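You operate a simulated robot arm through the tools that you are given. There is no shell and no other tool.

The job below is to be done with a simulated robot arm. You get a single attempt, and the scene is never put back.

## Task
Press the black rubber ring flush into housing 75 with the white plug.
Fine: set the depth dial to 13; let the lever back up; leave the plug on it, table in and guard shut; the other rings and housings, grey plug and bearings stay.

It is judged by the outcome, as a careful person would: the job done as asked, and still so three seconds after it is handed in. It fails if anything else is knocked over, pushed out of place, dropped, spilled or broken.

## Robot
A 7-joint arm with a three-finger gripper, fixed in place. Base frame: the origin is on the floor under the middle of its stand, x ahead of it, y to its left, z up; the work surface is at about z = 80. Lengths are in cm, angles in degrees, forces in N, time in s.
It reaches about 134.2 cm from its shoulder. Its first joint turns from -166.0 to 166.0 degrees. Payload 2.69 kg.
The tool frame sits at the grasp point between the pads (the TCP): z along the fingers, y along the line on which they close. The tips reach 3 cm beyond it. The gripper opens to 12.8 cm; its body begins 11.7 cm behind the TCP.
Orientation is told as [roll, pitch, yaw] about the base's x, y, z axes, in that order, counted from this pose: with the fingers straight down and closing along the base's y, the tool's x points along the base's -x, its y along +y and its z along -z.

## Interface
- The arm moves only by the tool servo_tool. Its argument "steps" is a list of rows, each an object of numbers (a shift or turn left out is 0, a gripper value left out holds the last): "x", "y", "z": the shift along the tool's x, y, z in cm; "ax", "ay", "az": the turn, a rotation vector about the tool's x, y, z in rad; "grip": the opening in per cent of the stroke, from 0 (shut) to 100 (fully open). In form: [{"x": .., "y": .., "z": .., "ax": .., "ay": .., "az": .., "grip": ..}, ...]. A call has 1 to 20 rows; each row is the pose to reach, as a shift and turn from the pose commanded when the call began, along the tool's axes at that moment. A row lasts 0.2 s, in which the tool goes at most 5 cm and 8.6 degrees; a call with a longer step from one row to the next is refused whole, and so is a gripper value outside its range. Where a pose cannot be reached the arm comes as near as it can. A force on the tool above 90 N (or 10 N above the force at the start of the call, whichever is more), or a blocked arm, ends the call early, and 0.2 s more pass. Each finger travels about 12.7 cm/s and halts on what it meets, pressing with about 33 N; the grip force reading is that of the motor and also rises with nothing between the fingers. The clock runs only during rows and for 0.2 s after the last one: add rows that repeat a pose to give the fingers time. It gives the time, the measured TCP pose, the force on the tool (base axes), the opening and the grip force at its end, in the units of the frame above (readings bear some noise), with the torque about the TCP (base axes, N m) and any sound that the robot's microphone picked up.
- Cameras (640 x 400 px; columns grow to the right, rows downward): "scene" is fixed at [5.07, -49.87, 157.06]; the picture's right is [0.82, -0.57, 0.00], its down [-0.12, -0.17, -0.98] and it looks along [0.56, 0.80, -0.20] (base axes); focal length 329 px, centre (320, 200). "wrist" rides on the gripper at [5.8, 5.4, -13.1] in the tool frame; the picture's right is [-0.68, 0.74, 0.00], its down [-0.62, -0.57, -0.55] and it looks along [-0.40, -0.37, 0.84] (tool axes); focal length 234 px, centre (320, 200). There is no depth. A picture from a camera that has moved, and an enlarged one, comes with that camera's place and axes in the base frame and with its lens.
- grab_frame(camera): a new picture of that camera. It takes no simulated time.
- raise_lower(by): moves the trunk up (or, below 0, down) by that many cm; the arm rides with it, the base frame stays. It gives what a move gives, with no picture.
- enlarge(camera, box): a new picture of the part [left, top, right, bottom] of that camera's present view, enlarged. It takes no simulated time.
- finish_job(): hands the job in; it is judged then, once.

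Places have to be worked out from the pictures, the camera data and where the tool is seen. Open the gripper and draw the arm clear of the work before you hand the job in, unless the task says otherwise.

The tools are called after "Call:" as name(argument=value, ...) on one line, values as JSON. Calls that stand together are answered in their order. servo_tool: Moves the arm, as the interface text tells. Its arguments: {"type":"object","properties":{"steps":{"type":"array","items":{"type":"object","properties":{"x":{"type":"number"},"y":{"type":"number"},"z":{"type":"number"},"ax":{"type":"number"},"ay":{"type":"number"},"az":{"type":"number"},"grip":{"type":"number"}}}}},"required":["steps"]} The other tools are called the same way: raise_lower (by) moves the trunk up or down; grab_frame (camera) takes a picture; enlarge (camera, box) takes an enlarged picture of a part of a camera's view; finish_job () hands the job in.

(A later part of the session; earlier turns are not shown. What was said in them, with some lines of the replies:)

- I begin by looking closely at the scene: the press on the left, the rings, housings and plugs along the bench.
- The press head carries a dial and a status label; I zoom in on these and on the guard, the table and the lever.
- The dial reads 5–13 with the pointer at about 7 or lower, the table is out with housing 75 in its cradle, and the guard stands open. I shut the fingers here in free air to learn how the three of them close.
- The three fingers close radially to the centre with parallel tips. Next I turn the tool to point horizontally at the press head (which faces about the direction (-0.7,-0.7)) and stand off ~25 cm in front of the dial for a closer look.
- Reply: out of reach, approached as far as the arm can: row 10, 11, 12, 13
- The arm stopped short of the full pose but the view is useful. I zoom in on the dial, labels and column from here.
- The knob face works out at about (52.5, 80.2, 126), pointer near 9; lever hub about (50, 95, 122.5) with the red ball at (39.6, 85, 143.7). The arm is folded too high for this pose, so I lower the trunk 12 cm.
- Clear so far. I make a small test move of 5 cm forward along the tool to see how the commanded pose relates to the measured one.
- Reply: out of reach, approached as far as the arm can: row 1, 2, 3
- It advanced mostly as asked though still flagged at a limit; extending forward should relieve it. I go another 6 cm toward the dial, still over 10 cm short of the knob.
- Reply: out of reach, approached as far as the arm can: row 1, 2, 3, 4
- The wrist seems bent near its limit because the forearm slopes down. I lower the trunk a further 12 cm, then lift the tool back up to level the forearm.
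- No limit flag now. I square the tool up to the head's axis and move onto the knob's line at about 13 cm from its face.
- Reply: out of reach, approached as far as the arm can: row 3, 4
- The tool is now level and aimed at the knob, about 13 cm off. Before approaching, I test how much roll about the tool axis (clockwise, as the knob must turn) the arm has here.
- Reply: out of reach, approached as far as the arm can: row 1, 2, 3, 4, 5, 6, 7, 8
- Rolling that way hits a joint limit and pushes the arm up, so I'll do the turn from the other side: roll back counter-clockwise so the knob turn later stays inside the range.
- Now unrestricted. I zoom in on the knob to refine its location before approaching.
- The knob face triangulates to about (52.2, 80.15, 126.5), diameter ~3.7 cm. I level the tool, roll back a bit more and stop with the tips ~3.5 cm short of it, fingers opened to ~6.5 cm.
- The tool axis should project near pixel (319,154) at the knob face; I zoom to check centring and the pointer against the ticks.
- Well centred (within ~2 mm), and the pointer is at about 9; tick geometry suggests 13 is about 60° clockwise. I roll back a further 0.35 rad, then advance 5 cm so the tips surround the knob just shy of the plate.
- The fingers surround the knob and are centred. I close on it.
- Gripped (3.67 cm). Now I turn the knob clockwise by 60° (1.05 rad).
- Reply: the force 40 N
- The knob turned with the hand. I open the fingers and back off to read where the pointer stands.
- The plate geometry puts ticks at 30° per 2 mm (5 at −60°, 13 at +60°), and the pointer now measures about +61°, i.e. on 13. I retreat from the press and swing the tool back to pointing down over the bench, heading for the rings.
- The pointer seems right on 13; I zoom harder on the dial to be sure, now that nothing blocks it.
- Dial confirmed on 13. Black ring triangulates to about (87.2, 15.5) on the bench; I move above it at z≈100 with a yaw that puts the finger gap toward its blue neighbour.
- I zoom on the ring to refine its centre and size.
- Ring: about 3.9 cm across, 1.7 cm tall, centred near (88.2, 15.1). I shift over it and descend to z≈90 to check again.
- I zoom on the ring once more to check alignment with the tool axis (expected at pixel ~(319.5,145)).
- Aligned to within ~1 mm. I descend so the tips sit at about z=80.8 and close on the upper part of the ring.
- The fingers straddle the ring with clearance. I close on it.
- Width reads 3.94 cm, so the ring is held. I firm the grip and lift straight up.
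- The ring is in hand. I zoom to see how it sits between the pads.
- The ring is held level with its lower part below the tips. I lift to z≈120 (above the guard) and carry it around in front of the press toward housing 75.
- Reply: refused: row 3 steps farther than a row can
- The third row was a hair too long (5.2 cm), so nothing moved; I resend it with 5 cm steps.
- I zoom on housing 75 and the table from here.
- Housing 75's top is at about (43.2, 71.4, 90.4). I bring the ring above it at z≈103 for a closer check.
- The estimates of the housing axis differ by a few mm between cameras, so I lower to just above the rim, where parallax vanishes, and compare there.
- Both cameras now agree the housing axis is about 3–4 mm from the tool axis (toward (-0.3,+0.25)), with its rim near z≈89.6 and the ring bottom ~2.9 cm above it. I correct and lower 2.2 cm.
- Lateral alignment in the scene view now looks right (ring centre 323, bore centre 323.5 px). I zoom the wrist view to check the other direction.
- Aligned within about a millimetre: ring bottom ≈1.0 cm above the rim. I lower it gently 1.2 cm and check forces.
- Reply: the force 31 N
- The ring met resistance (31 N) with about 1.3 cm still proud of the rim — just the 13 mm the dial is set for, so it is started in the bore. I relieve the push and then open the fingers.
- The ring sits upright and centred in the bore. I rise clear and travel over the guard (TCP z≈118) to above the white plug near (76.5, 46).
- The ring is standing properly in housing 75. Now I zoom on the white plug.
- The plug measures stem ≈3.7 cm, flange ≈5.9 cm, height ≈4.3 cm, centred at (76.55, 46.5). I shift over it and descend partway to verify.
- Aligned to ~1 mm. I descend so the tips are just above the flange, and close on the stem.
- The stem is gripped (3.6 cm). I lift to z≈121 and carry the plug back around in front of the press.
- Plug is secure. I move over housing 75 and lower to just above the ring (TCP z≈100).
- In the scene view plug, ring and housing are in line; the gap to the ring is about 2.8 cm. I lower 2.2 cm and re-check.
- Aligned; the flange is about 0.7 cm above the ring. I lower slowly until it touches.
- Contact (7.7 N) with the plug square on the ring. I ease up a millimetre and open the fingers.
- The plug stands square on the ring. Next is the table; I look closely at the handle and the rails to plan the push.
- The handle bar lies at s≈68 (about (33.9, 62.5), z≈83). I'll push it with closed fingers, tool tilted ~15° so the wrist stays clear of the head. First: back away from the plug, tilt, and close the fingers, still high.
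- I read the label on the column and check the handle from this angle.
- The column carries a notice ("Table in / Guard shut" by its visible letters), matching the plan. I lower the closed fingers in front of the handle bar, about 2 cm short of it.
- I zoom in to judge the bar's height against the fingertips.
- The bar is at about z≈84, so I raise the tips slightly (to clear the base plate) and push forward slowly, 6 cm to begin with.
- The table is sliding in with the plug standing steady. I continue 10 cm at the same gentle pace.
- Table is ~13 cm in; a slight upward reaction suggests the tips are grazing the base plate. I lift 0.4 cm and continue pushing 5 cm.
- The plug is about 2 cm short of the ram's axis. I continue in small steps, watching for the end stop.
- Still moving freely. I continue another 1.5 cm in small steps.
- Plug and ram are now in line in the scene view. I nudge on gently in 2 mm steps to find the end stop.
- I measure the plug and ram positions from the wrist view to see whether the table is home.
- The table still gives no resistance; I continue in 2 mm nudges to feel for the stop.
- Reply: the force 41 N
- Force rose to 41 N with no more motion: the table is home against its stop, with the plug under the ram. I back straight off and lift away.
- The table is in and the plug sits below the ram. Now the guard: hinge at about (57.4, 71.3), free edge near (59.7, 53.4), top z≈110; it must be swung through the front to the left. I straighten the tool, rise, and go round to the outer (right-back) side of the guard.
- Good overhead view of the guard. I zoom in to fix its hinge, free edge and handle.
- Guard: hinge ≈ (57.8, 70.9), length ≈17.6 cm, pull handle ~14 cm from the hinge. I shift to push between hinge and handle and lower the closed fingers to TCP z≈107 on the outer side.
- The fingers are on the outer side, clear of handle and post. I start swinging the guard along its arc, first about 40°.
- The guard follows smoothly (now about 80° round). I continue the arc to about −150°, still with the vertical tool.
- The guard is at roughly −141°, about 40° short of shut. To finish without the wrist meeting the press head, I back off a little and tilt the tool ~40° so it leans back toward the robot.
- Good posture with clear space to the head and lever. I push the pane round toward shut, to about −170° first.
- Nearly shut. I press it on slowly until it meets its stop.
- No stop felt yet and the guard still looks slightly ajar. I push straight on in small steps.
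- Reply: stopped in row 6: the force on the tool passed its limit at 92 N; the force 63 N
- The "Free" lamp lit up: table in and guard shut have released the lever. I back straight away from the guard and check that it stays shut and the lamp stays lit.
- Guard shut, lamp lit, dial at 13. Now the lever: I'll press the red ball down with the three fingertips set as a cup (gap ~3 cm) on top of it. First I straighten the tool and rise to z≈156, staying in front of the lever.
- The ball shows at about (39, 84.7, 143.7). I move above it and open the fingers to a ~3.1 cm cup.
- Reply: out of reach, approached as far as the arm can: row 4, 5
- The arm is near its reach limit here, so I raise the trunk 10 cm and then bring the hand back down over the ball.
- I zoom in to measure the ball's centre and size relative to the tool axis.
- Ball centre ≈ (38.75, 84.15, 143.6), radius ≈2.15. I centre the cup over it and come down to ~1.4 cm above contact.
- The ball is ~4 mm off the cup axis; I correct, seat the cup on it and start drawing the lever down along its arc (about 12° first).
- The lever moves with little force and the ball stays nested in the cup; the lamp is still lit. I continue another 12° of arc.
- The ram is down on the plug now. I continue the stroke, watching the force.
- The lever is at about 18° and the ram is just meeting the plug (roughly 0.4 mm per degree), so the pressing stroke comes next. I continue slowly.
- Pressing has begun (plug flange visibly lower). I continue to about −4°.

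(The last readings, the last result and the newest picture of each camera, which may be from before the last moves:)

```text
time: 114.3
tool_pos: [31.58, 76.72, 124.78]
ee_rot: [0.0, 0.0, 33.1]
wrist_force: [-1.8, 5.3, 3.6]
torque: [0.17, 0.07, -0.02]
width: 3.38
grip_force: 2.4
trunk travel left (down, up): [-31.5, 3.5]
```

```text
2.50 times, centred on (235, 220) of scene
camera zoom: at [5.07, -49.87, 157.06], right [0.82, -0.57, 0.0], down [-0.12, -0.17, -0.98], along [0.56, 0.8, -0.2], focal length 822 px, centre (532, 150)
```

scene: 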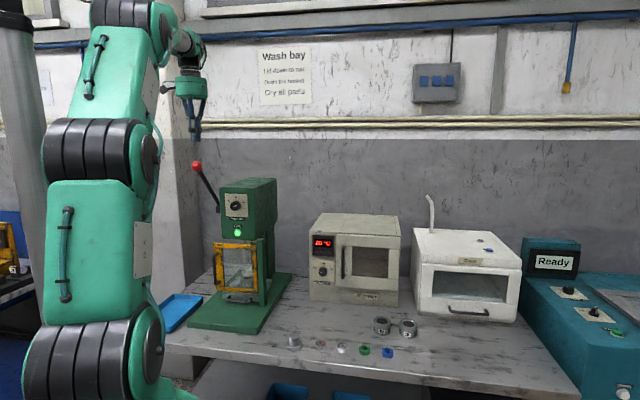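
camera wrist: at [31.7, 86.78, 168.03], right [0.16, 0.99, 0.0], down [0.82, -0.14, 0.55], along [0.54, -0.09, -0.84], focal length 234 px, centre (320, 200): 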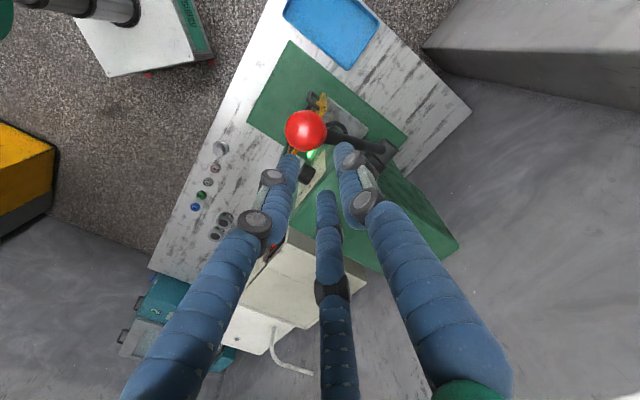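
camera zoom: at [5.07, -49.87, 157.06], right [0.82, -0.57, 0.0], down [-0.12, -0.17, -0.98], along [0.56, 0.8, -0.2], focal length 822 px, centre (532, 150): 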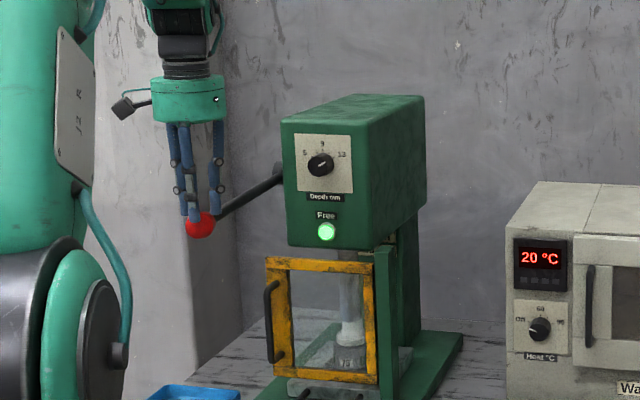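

About 9 mm pressed so far by the flange's motion. I continue in smaller steps, expecting the depth stop near 13 mm.

Call:
servo_tool(steps=[{"x": -0.09, "y": 0.02, "z": 0.93}, {"x": -0.2, "y": 0.04, "z": 1.86}, {"x": -0.34, "y": 0.07, "z": 2.79}, {"x": -0.52, "y": 0.11, "z": 3.71}, {"x": -0.52, "y": 0.11, "z": 3.71}])

Call:
enlarge(camera="wrist", box=[256, 100, 376, 210])

Call:
enlarge(camera="scene", box=[225, 240, 265, 300])

Call:
enlarge(camera="scene", box=[180, 140, 290, 300])

```text
time: 115.5
tool_pos: [31.83, 77.19, 121.01]
ee_rot: [0.0, 0.0, 33.1]
wrist_force: [-5.4, -1.8, 9.3]
torque: [-0.08, 0.08, 0.04]
width: 3.2
grip_force: 8.3
trunk travel left (down, up): [-31.5, 3.5]
```

```text
3.64 times, centred on (316, 155) of wrist
camera zoom: at [24.1, 78.49, 134.23], right [0.16, 0.99, 0.0], down [0.82, -0.14, 0.55], along [0.54, -0.09, -0.84], focal length 852 px, centre (334, 364)
```

zoom: 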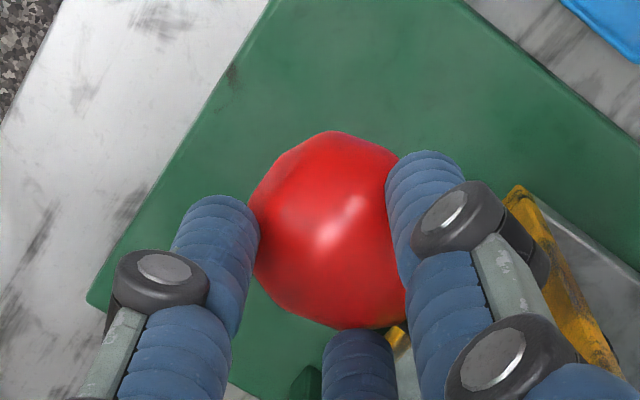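

```text
6.67 times, centred on (245, 270) of scene
camera zoom: at [5.07, -49.87, 157.06], right [0.82, -0.57, 0.0], down [-0.12, -0.17, -0.98], along [0.56, 0.8, -0.2], focal length 2191 px, centre (820, -267)
```

zoom: 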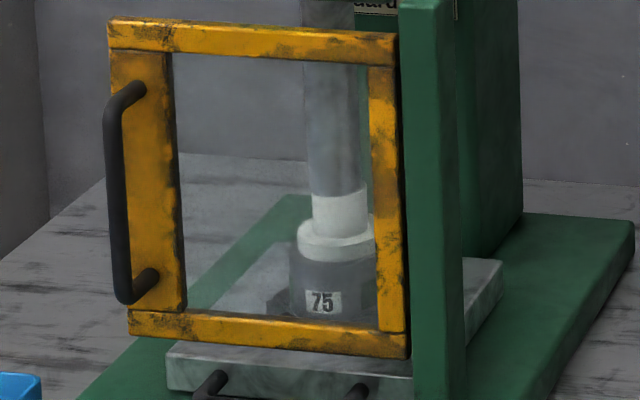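

```text
2.50 times, centred on (235, 220) of scene
camera zoom: at [5.07, -49.87, 157.06], right [0.82, -0.57, 0.0], down [-0.12, -0.17, -0.98], along [0.56, 0.8, -0.2], focal length 822 px, centre (532, 150)
```

zoom: 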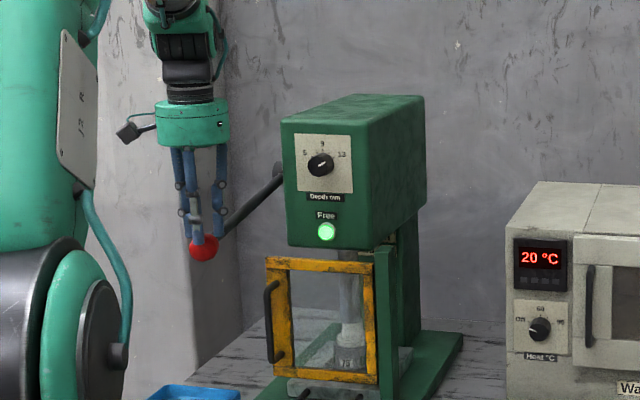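

Around 11–12 mm by now. I press on in small steps until the depth stop or the flange seats.

Call:
servo_tool(steps=[{"x": -0.1, "y": 0.02, "z": 0.46}, {"x": -0.21, "y": 0.04, "z": 0.92}, {"x": -0.32, "y": 0.07, "z": 1.37}, {"x": -0.44, "y": 0.09, "z": 1.81}, {"x": -0.44, "y": 0.09, "z": 1.81}])

Call:
enlarge(camera="scene", box=[225, 240, 265, 300])

Call:
enlarge(camera="scene", box=[180, 140, 290, 300])

```text
time: 116.8
tool_pos: [32.04, 77.28, 119.88]
ee_rot: [0.2, -0.3, 33.2]
wrist_force: [-21.6, -15.2, 52.6]
torque: [-0.77, 1.18, 0.19]
width: 3.45
grip_force: 45.1
trunk travel left (down, up): [-31.5, 3.5]
```

```text
6.67 times, centred on (245, 270) of scene
camera zoom: at [5.07, -49.87, 157.06], right [0.82, -0.57, 0.0], down [-0.12, -0.17, -0.98], along [0.56, 0.8, -0.2], focal length 2191 px, centre (820, -267)
```

zoom: 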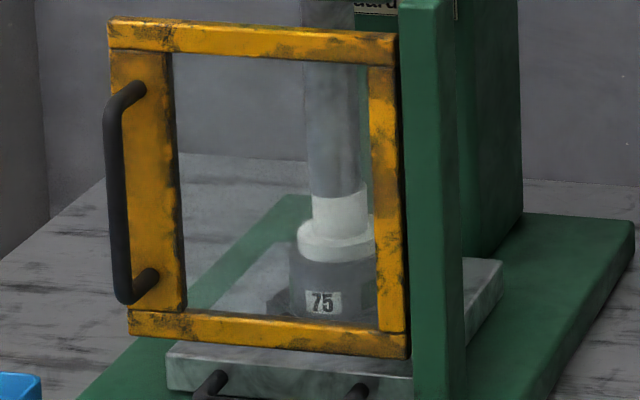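

```text
2.50 times, centred on (235, 220) of scene
camera zoom: at [5.07, -49.87, 157.06], right [0.82, -0.57, 0.0], down [-0.12, -0.17, -0.98], along [0.56, 0.8, -0.2], focal length 822 px, centre (532, 150)
```

zoom: 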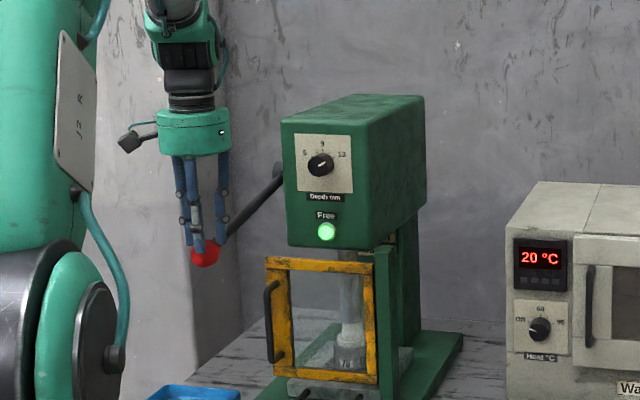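

Force has jumped to ~59 N and the motion stopped – the depth stop. I zoom in on the flange and the housing rim.

Call:
enlarge(camera="scene", box=[237, 265, 257, 290])

Call:
enlarge(camera="wrist", box=[256, 100, 376, 210])

```text
16.00 times, centred on (247, 278) of scene
camera zoom: at [5.07, -49.87, 157.06], right [0.82, -0.57, 0.0], down [-0.12, -0.17, -0.98], along [0.56, 0.8, -0.2], focal length 5258 px, centre (1488, -1040)
```

zoom: 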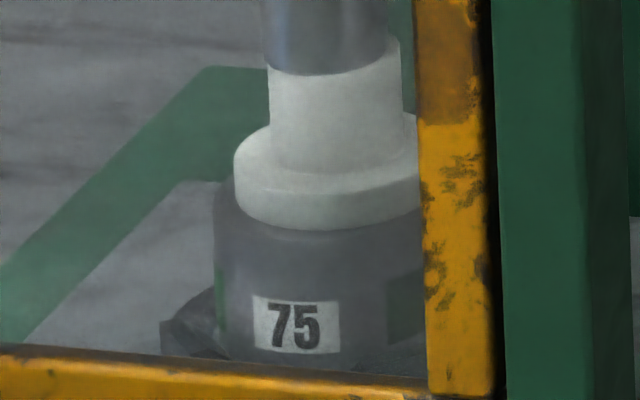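

```text
3.64 times, centred on (316, 155) of wrist
camera zoom: at [24.22, 78.57, 132.92], right [0.16, 0.99, 0.01], down [0.82, -0.14, 0.55], along [0.54, -0.09, -0.84], focal length 852 px, centre (334, 364)
```

zoom: 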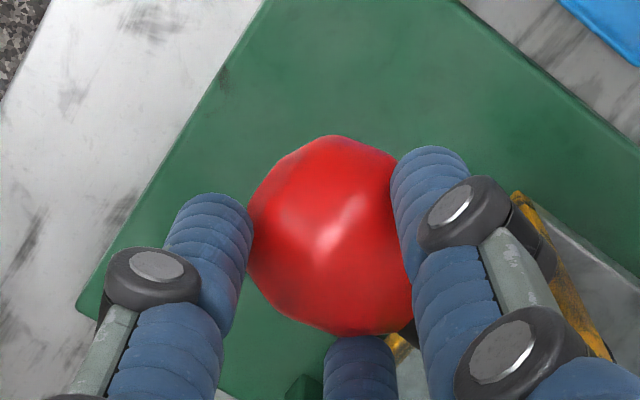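

The flange looks seated on the rim. I press a further 2 mm on the command to confirm it is a hard stop.

Call:
servo_tool(steps=[{"x": -0.03, "y": 0.01, "z": 0.15}, {"x": -0.03, "y": 0.01, "z": 0.25}, {"x": -0.03, "y": 0.01, "z": 0.25}])

Call:
enlarge(camera="scene", box=[237, 265, 257, 290])

```text
time: 117.5
tool_pos: [32.03, 77.35, 119.8]
ee_rot: [0.3, -0.5, 33.1]
wrist_force: [-27.3, -15.2, 75.1]
torque: [-0.86, 1.3, 0.13]
width: 3.48
grip_force: 45.1
trunk travel left (down, up): [-31.5, 3.5]
```

```text
16.00 times, centred on (247, 278) of scene
camera zoom: at [5.07, -49.87, 157.06], right [0.82, -0.57, 0.0], down [-0.12, -0.17, -0.98], along [0.56, 0.8, -0.2], focal length 5258 px, centre (1488, -1040)
```

zoom: 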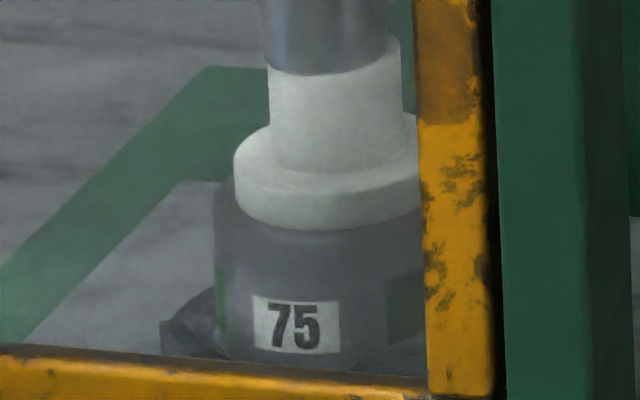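

Confirmed: hard stop at ~81 N with no further motion, flange down on the rim. Now I ease the lever back up along its arc and see whether it follows by itself.

Call:
servo_tool(steps=[{"x": 0.05, "y": -0.01, "z": -0.5}, {"x": 0.23, "y": -0.05, "z": -1.15}, {"x": 0.44, "y": -0.09, "z": -2.05}, {"x": 0.62, "y": -0.13, "z": -2.95}, {"x": 0.76, "y": -0.16, "z": -3.85}, {"x": 0.87, "y": -0.19, "z": -4.8}, {"x": 0.87, "y": -0.19, "z": -4.8}])

Call:
enlarge(camera="scene", box=[180, 140, 290, 300])

Call:
enlarge(camera="wrist", box=[256, 100, 376, 210])

```text
time: 119.2
tool_pos: [31.65, 76.77, 123.84]
ee_rot: [-0.2, -0.1, 33.2]
wrist_force: [-1.6, -0.2, 1.0]
torque: [0.01, 0.02, -0.03]
width: 3.08
grip_force: 0.1
trunk travel left (down, up): [-31.5, 3.5]
```

```text
2.50 times, centred on (235, 220) of scene
camera zoom: at [5.07, -49.87, 157.06], right [0.82, -0.57, 0.0], down [-0.12, -0.17, -0.98], along [0.56, 0.8, -0.2], focal length 822 px, centre (532, 150)
```

zoom: 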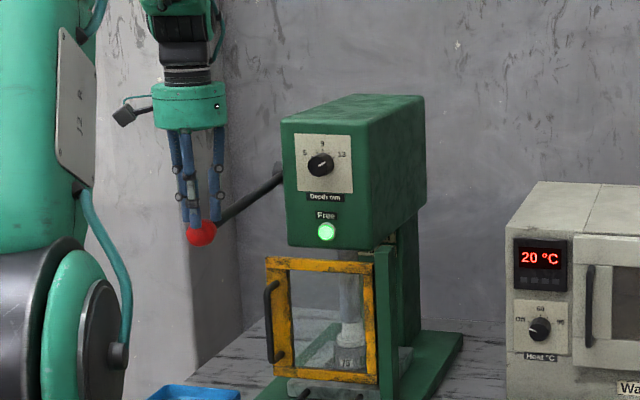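

```text
3.64 times, centred on (316, 155) of wrist
camera zoom: at [23.82, 78.14, 136.87], right [0.16, 0.99, 0.0], down [0.82, -0.14, 0.55], along [0.54, -0.09, -0.84], focal length 852 px, centre (334, 364)
```

zoom: 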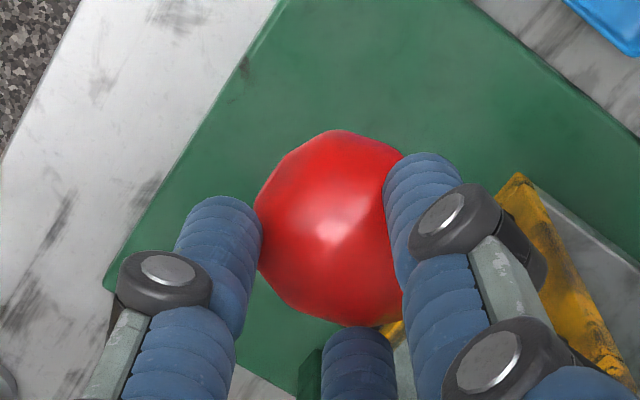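

The lever follows the cup up under its own spring. I escort it further up along the arc.

Call:
servo_tool(steps=[{"x": 0.11, "y": -0.02, "z": -1.4}, {"x": 0.15, "y": -0.03, "z": -2.81}, {"x": 0.11, "y": -0.02, "z": -4.22}, {"x": 0.0, "y": 0.0, "z": -5.62}, {"x": -0.18, "y": 0.04, "z": -7.02}, {"x": -0.43, "y": 0.09, "z": -8.4}, {"x": -0.75, "y": 0.16, "z": -9.77}, {"x": -1.13, "y": 0.24, "z": -11.12}, {"x": -1.6, "y": 0.34, "z": -12.45}, {"x": -2.12, "y": 0.45, "z": -13.75}, {"x": -2.12, "y": 0.45, "z": -13.75}])

Call:
enlarge(camera="scene", box=[180, 140, 290, 300])

Call:
enlarge(camera="wrist", box=[256, 100, 376, 210])

```text
time: 121.5
tool_pos: [33.12, 78.4, 137.61]
ee_rot: [0.0, 0.1, 33.1]
wrist_force: [0.6, -0.4, 0.6]
torque: [0.03, 0.01, 0.02]
width: 3.11
grip_force: 0.6
trunk travel left (down, up): [-31.5, 3.5]
```

```text
2.50 times, centred on (235, 220) of scene
camera zoom: at [5.07, -49.87, 157.06], right [0.82, -0.57, 0.0], down [-0.12, -0.17, -0.98], along [0.56, 0.8, -0.2], focal length 822 px, centre (532, 150)
```

zoom: 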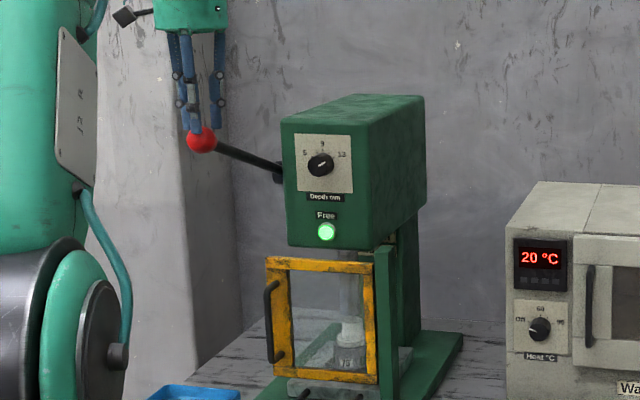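

```text
3.64 times, centred on (316, 155) of wrist
camera zoom: at [25.36, 79.77, 150.72], right [0.16, 0.99, 0.0], down [0.82, -0.14, 0.55], along [0.54, -0.09, -0.84], focal length 852 px, centre (334, 364)
```

zoom: 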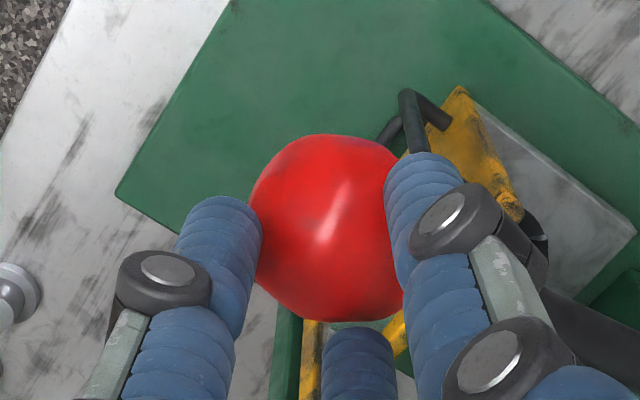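

The ram has lifted off the plug. I bring the lever up to its rest position and then lift the cup clear of the ball.

Call:
servo_tool(steps=[{"x": -0.6, "y": 0.13, "z": -1.27}, {"x": -1.25, "y": 0.27, "z": -2.51}, {"x": -1.98, "y": 0.42, "z": -3.71}, {"x": -2.76, "y": 0.59, "z": -4.87}, {"x": -3.59, "y": 0.76, "z": -5.99}, {"x": -4.49, "y": 0.95, "z": -7.06}, {"x": -5.44, "y": 1.16, "z": -8.08}, {"x": -6.44, "y": 1.37, "z": -9.05}, {"x": -7.7, "y": 1.64, "z": -10.14}, {"x": -7.7, "y": 1.64, "z": -10.6}, {"x": -7.7, "y": 1.64, "z": -12.5}, {"x": -7.7, "y": 1.64, "z": -12.5}])

Call:
enlarge(camera="scene", box=[180, 140, 290, 300])

Call:
enlarge(camera="wrist", box=[256, 100, 376, 210])

```text
time: 124.2
tool_pos: [38.78, 83.92, 150.08]
ee_rot: [0.0, 0.0, 33.1]
wrist_force: [0.0, -0.3, 0.5]
torque: [0.0, -0.01, 0.0]
width: 3.07
grip_force: 0.1
trunk travel left (down, up): [-31.5, 3.5]
```

```text
2.50 times, centred on (235, 220) of scene
camera zoom: at [5.07, -49.87, 157.06], right [0.82, -0.57, 0.0], down [-0.12, -0.17, -0.98], along [0.56, 0.8, -0.2], focal length 822 px, centre (532, 150)
```

zoom: 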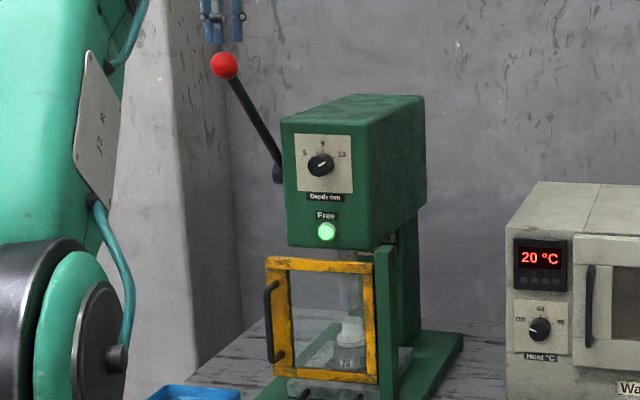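

```text
3.64 times, centred on (316, 155) of wrist
camera zoom: at [30.96, 85.35, 163.21], right [0.16, 0.99, 0.0], down [0.82, -0.14, 0.55], along [0.54, -0.09, -0.84], focal length 852 px, centre (334, 364)
```

zoom: 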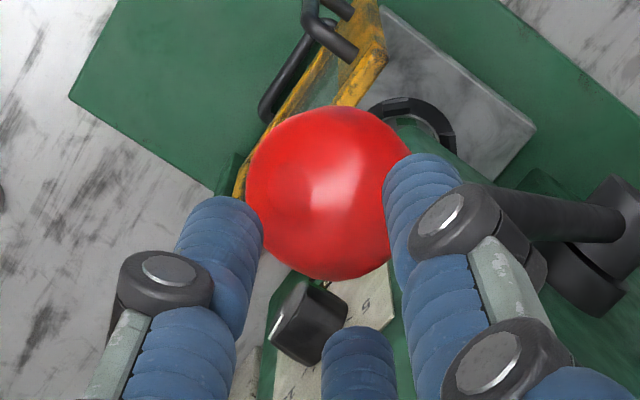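

The lever is back at its rest position. I lift clear and draw the arm back away from the press, then inspect the work.

Call:
servo_tool(steps=[{"z": -2.5}, {"z": -5}, {"x": 2.0, "y": -1.9, "z": -6}, {"x": 5.0, "y": -4.6, "z": -6}, {"x": 8.5, "y": -7.5, "z": -6}, {"x": 11.8, "y": -10.7, "z": -6}, {"x": 15.0, "y": -14.0, "z": -6}, {"x": 15.0, "y": -14.0, "z": -6}])

Call:
grab_frame(camera="scene")

Call:
enlarge(camera="scene", box=[237, 260, 257, 290])

Call:
enlarge(camera="scene", box=[180, 140, 290, 310])

Call:
grab_frame(camera="wrist")

```text
time: 126.0
tool_pos: [33.66, 64.0, 156.05]
ee_rot: [-0.1, 0.0, 33.1]
wrist_force: [0.1, -0.8, 0.2]
torque: [0.02, -0.03, -0.01]
width: 3.08
grip_force: 0.0
trunk travel left (down, up): [-31.5, 3.5]
```

```text
taken
```

scene: 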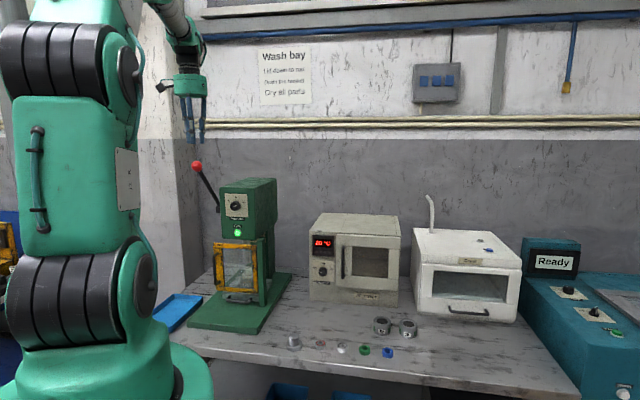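

```text
13.33 times, centred on (247, 275) of scene
camera zoom: at [5.07, -49.87, 157.06], right [0.82, -0.57, 0.0], down [-0.12, -0.17, -0.98], along [0.56, 0.8, -0.2], focal length 4381 px, centre (1293, -800)
```

zoom: 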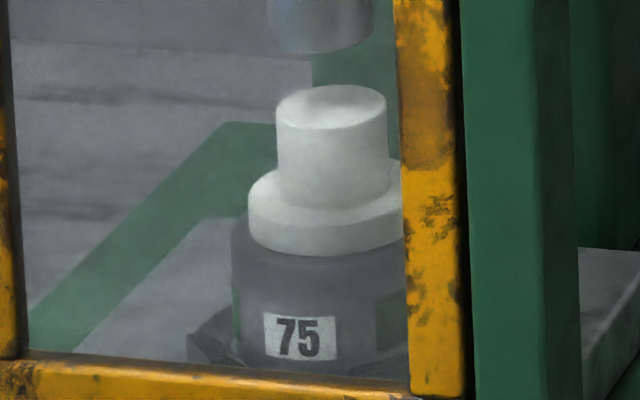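

```text
2.35 times, centred on (235, 225) of scene
camera zoom: at [5.07, -49.87, 157.06], right [0.82, -0.57, 0.0], down [-0.12, -0.17, -0.98], along [0.56, 0.8, -0.2], focal length 773 px, centre (520, 141)
```

zoom: 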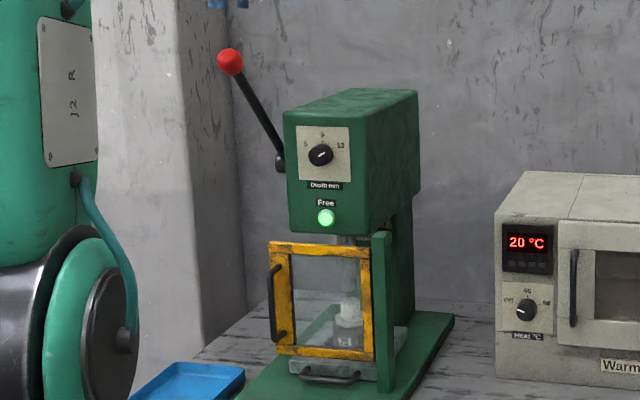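

```text
taken
camera wrist: at [25.9, 65.34, 169.13], right [0.16, 0.99, 0.0], down [0.82, -0.14, 0.55], along [0.54, -0.09, -0.84], focal length 234 px, centre (320, 200)
```

wrist: 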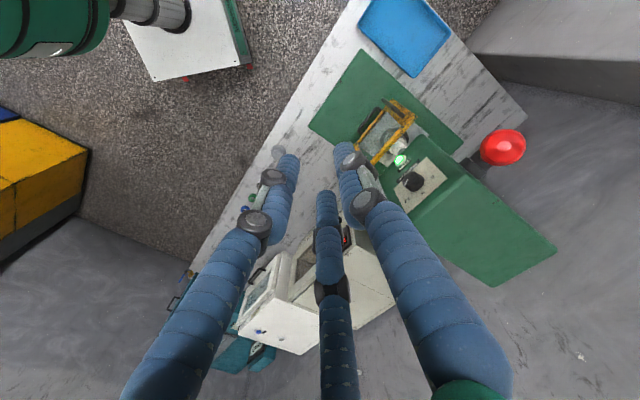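

The plug sits flush on housing 75, the ram is up, the lamp is lit. I check the dial once more, open the gripper, and move the arm clear to its starting area.

Call:
enlarge(camera="scene", box=[224, 192, 248, 216])

Call:
servo_tool(steps=[{"x": -0.7, "y": -3.0, "z": -0.3, "grip": 50}, {"x": -1.4, "y": -6.4, "z": -0.6, "grip": 80}, {"x": -2.5, "y": -10.5, "z": -1.0, "grip": 100}, {"x": -3.6, "y": -14.6, "z": -1.4, "grip": 100}, {"x": -4.7, "y": -18.7, "z": -1.8, "grip": 100}, {"x": -5.8, "y": -22.8, "z": -2.0, "grip": 100}, {"x": -6.0, "y": -25.4, "z": -2.0, "grip": 100}, {"x": -6.0, "y": -25.4, "z": -2.0, "grip": 100}])

Call:
grab_frame(camera="scene")

Call:
enlarge(camera="scene", box=[180, 150, 300, 340])

Call:
enlarge(camera="scene", box=[270, 300, 430, 380])

Call:
grab_frame(camera="wrist")

```text
16.00 times, centred on (236, 204) of scene
camera zoom: at [5.07, -49.87, 157.06], right [0.82, -0.57, 0.0], down [-0.12, -0.17, -0.98], along [0.56, 0.8, -0.2], focal length 5258 px, centre (1664, 136)
```

zoom: 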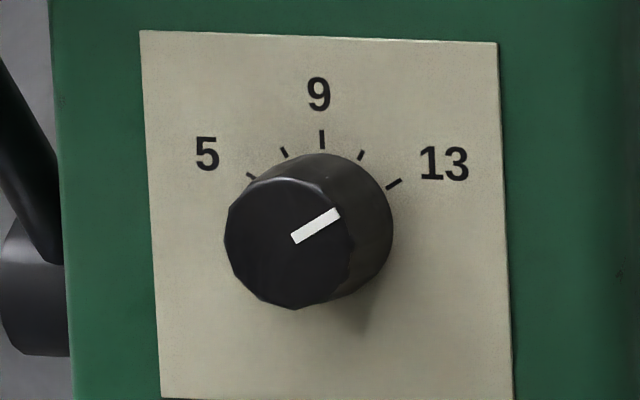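

```text
time: 127.8
tool_pos: [52.8, 45.97, 158.09]
ee_rot: [0.0, 0.0, 33.0]
wrist_force: [-0.6, -1.0, 0.0]
torque: [-0.03, -0.04, 0.01]
width: 12.79
grip_force: 0.0
trunk travel left (down, up): [-31.5, 3.5]
```

```text
taken
```

scene: 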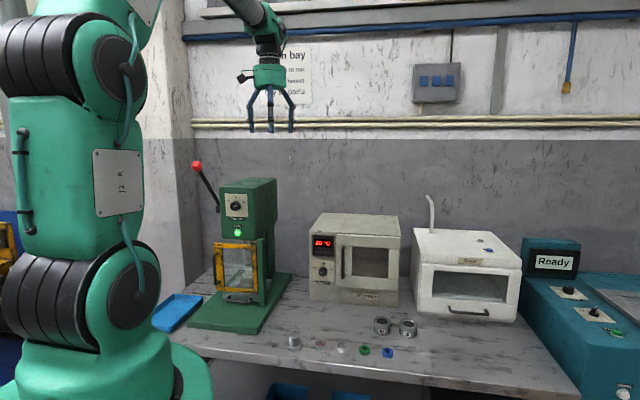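

```text
2.11 times, centred on (240, 245) of scene
camera zoom: at [5.07, -49.87, 157.06], right [0.82, -0.57, 0.0], down [-0.12, -0.17, -0.98], along [0.56, 0.8, -0.2], focal length 692 px, centre (488, 105)
```

zoom: 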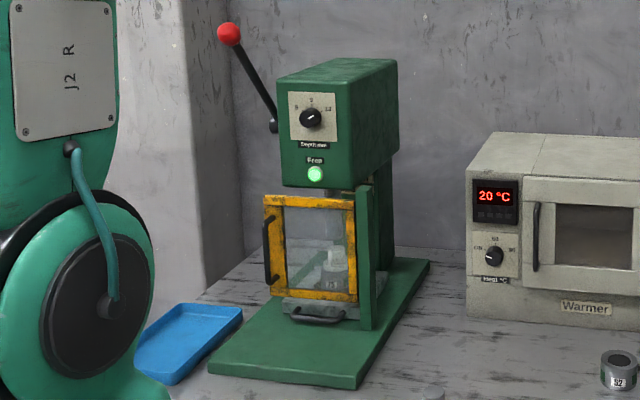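

```text
4.00 times, centred on (350, 340) of scene
camera zoom: at [5.07, -49.87, 157.06], right [0.82, -0.57, 0.0], down [-0.12, -0.17, -0.98], along [0.56, 0.8, -0.2], focal length 1314 px, centre (200, -360)
```

zoom: 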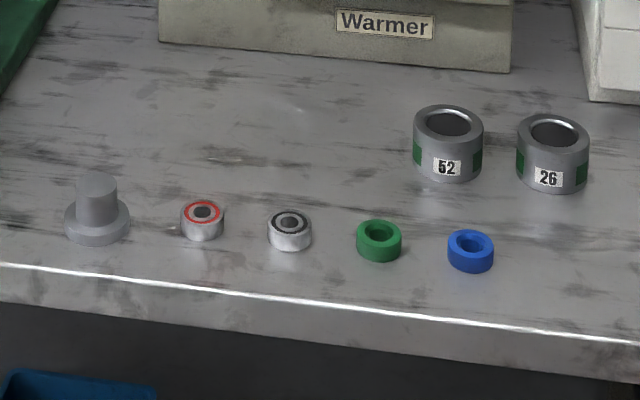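

```text
taken
camera wrist: at [44.99, 47.33, 171.18], right [0.16, 0.99, 0.0], down [0.82, -0.14, 0.55], along [0.54, -0.09, -0.84], focal length 234 px, centre (320, 200)
```

wrist: 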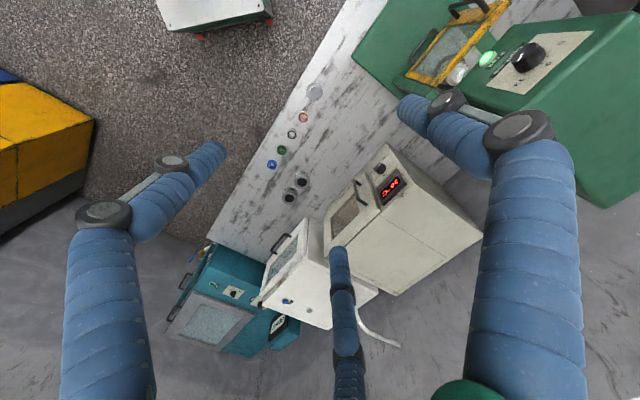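

Dial on 13, ring pressed with the plug's flange resting on housing 75, lever up, table in, guard shut with the lamp lit, and all other parts still in their original places; the gripper is open and clear. I hand the job in.

Call:
finish_job()

```text
The job is handed in.
```

The black ring is pressed into housing 75, and the job is handed in. I don't have the verdict yet.

- **Dial:** the pointer reads 13.
- **Pressing:** I lowered the lever until it hit a hard stop at about 81 N. The plug's flange then sat down on the housing rim with no visible gap. The plug covers the ring, so I judged it flush from the flange and the stop, not by seeing the ring itself.
- **Press:** the lever is back up at rest, the table is in and the guard is shut. The "Free" lamp is still lit.
- **Plug:** the white plug is still on the housing.
- **Other parts:** the other rings, housings 52 and 26, the grey plug and both bearings look unmoved in the last picture.
- **Arm:** the gripper is open and clear of the work.
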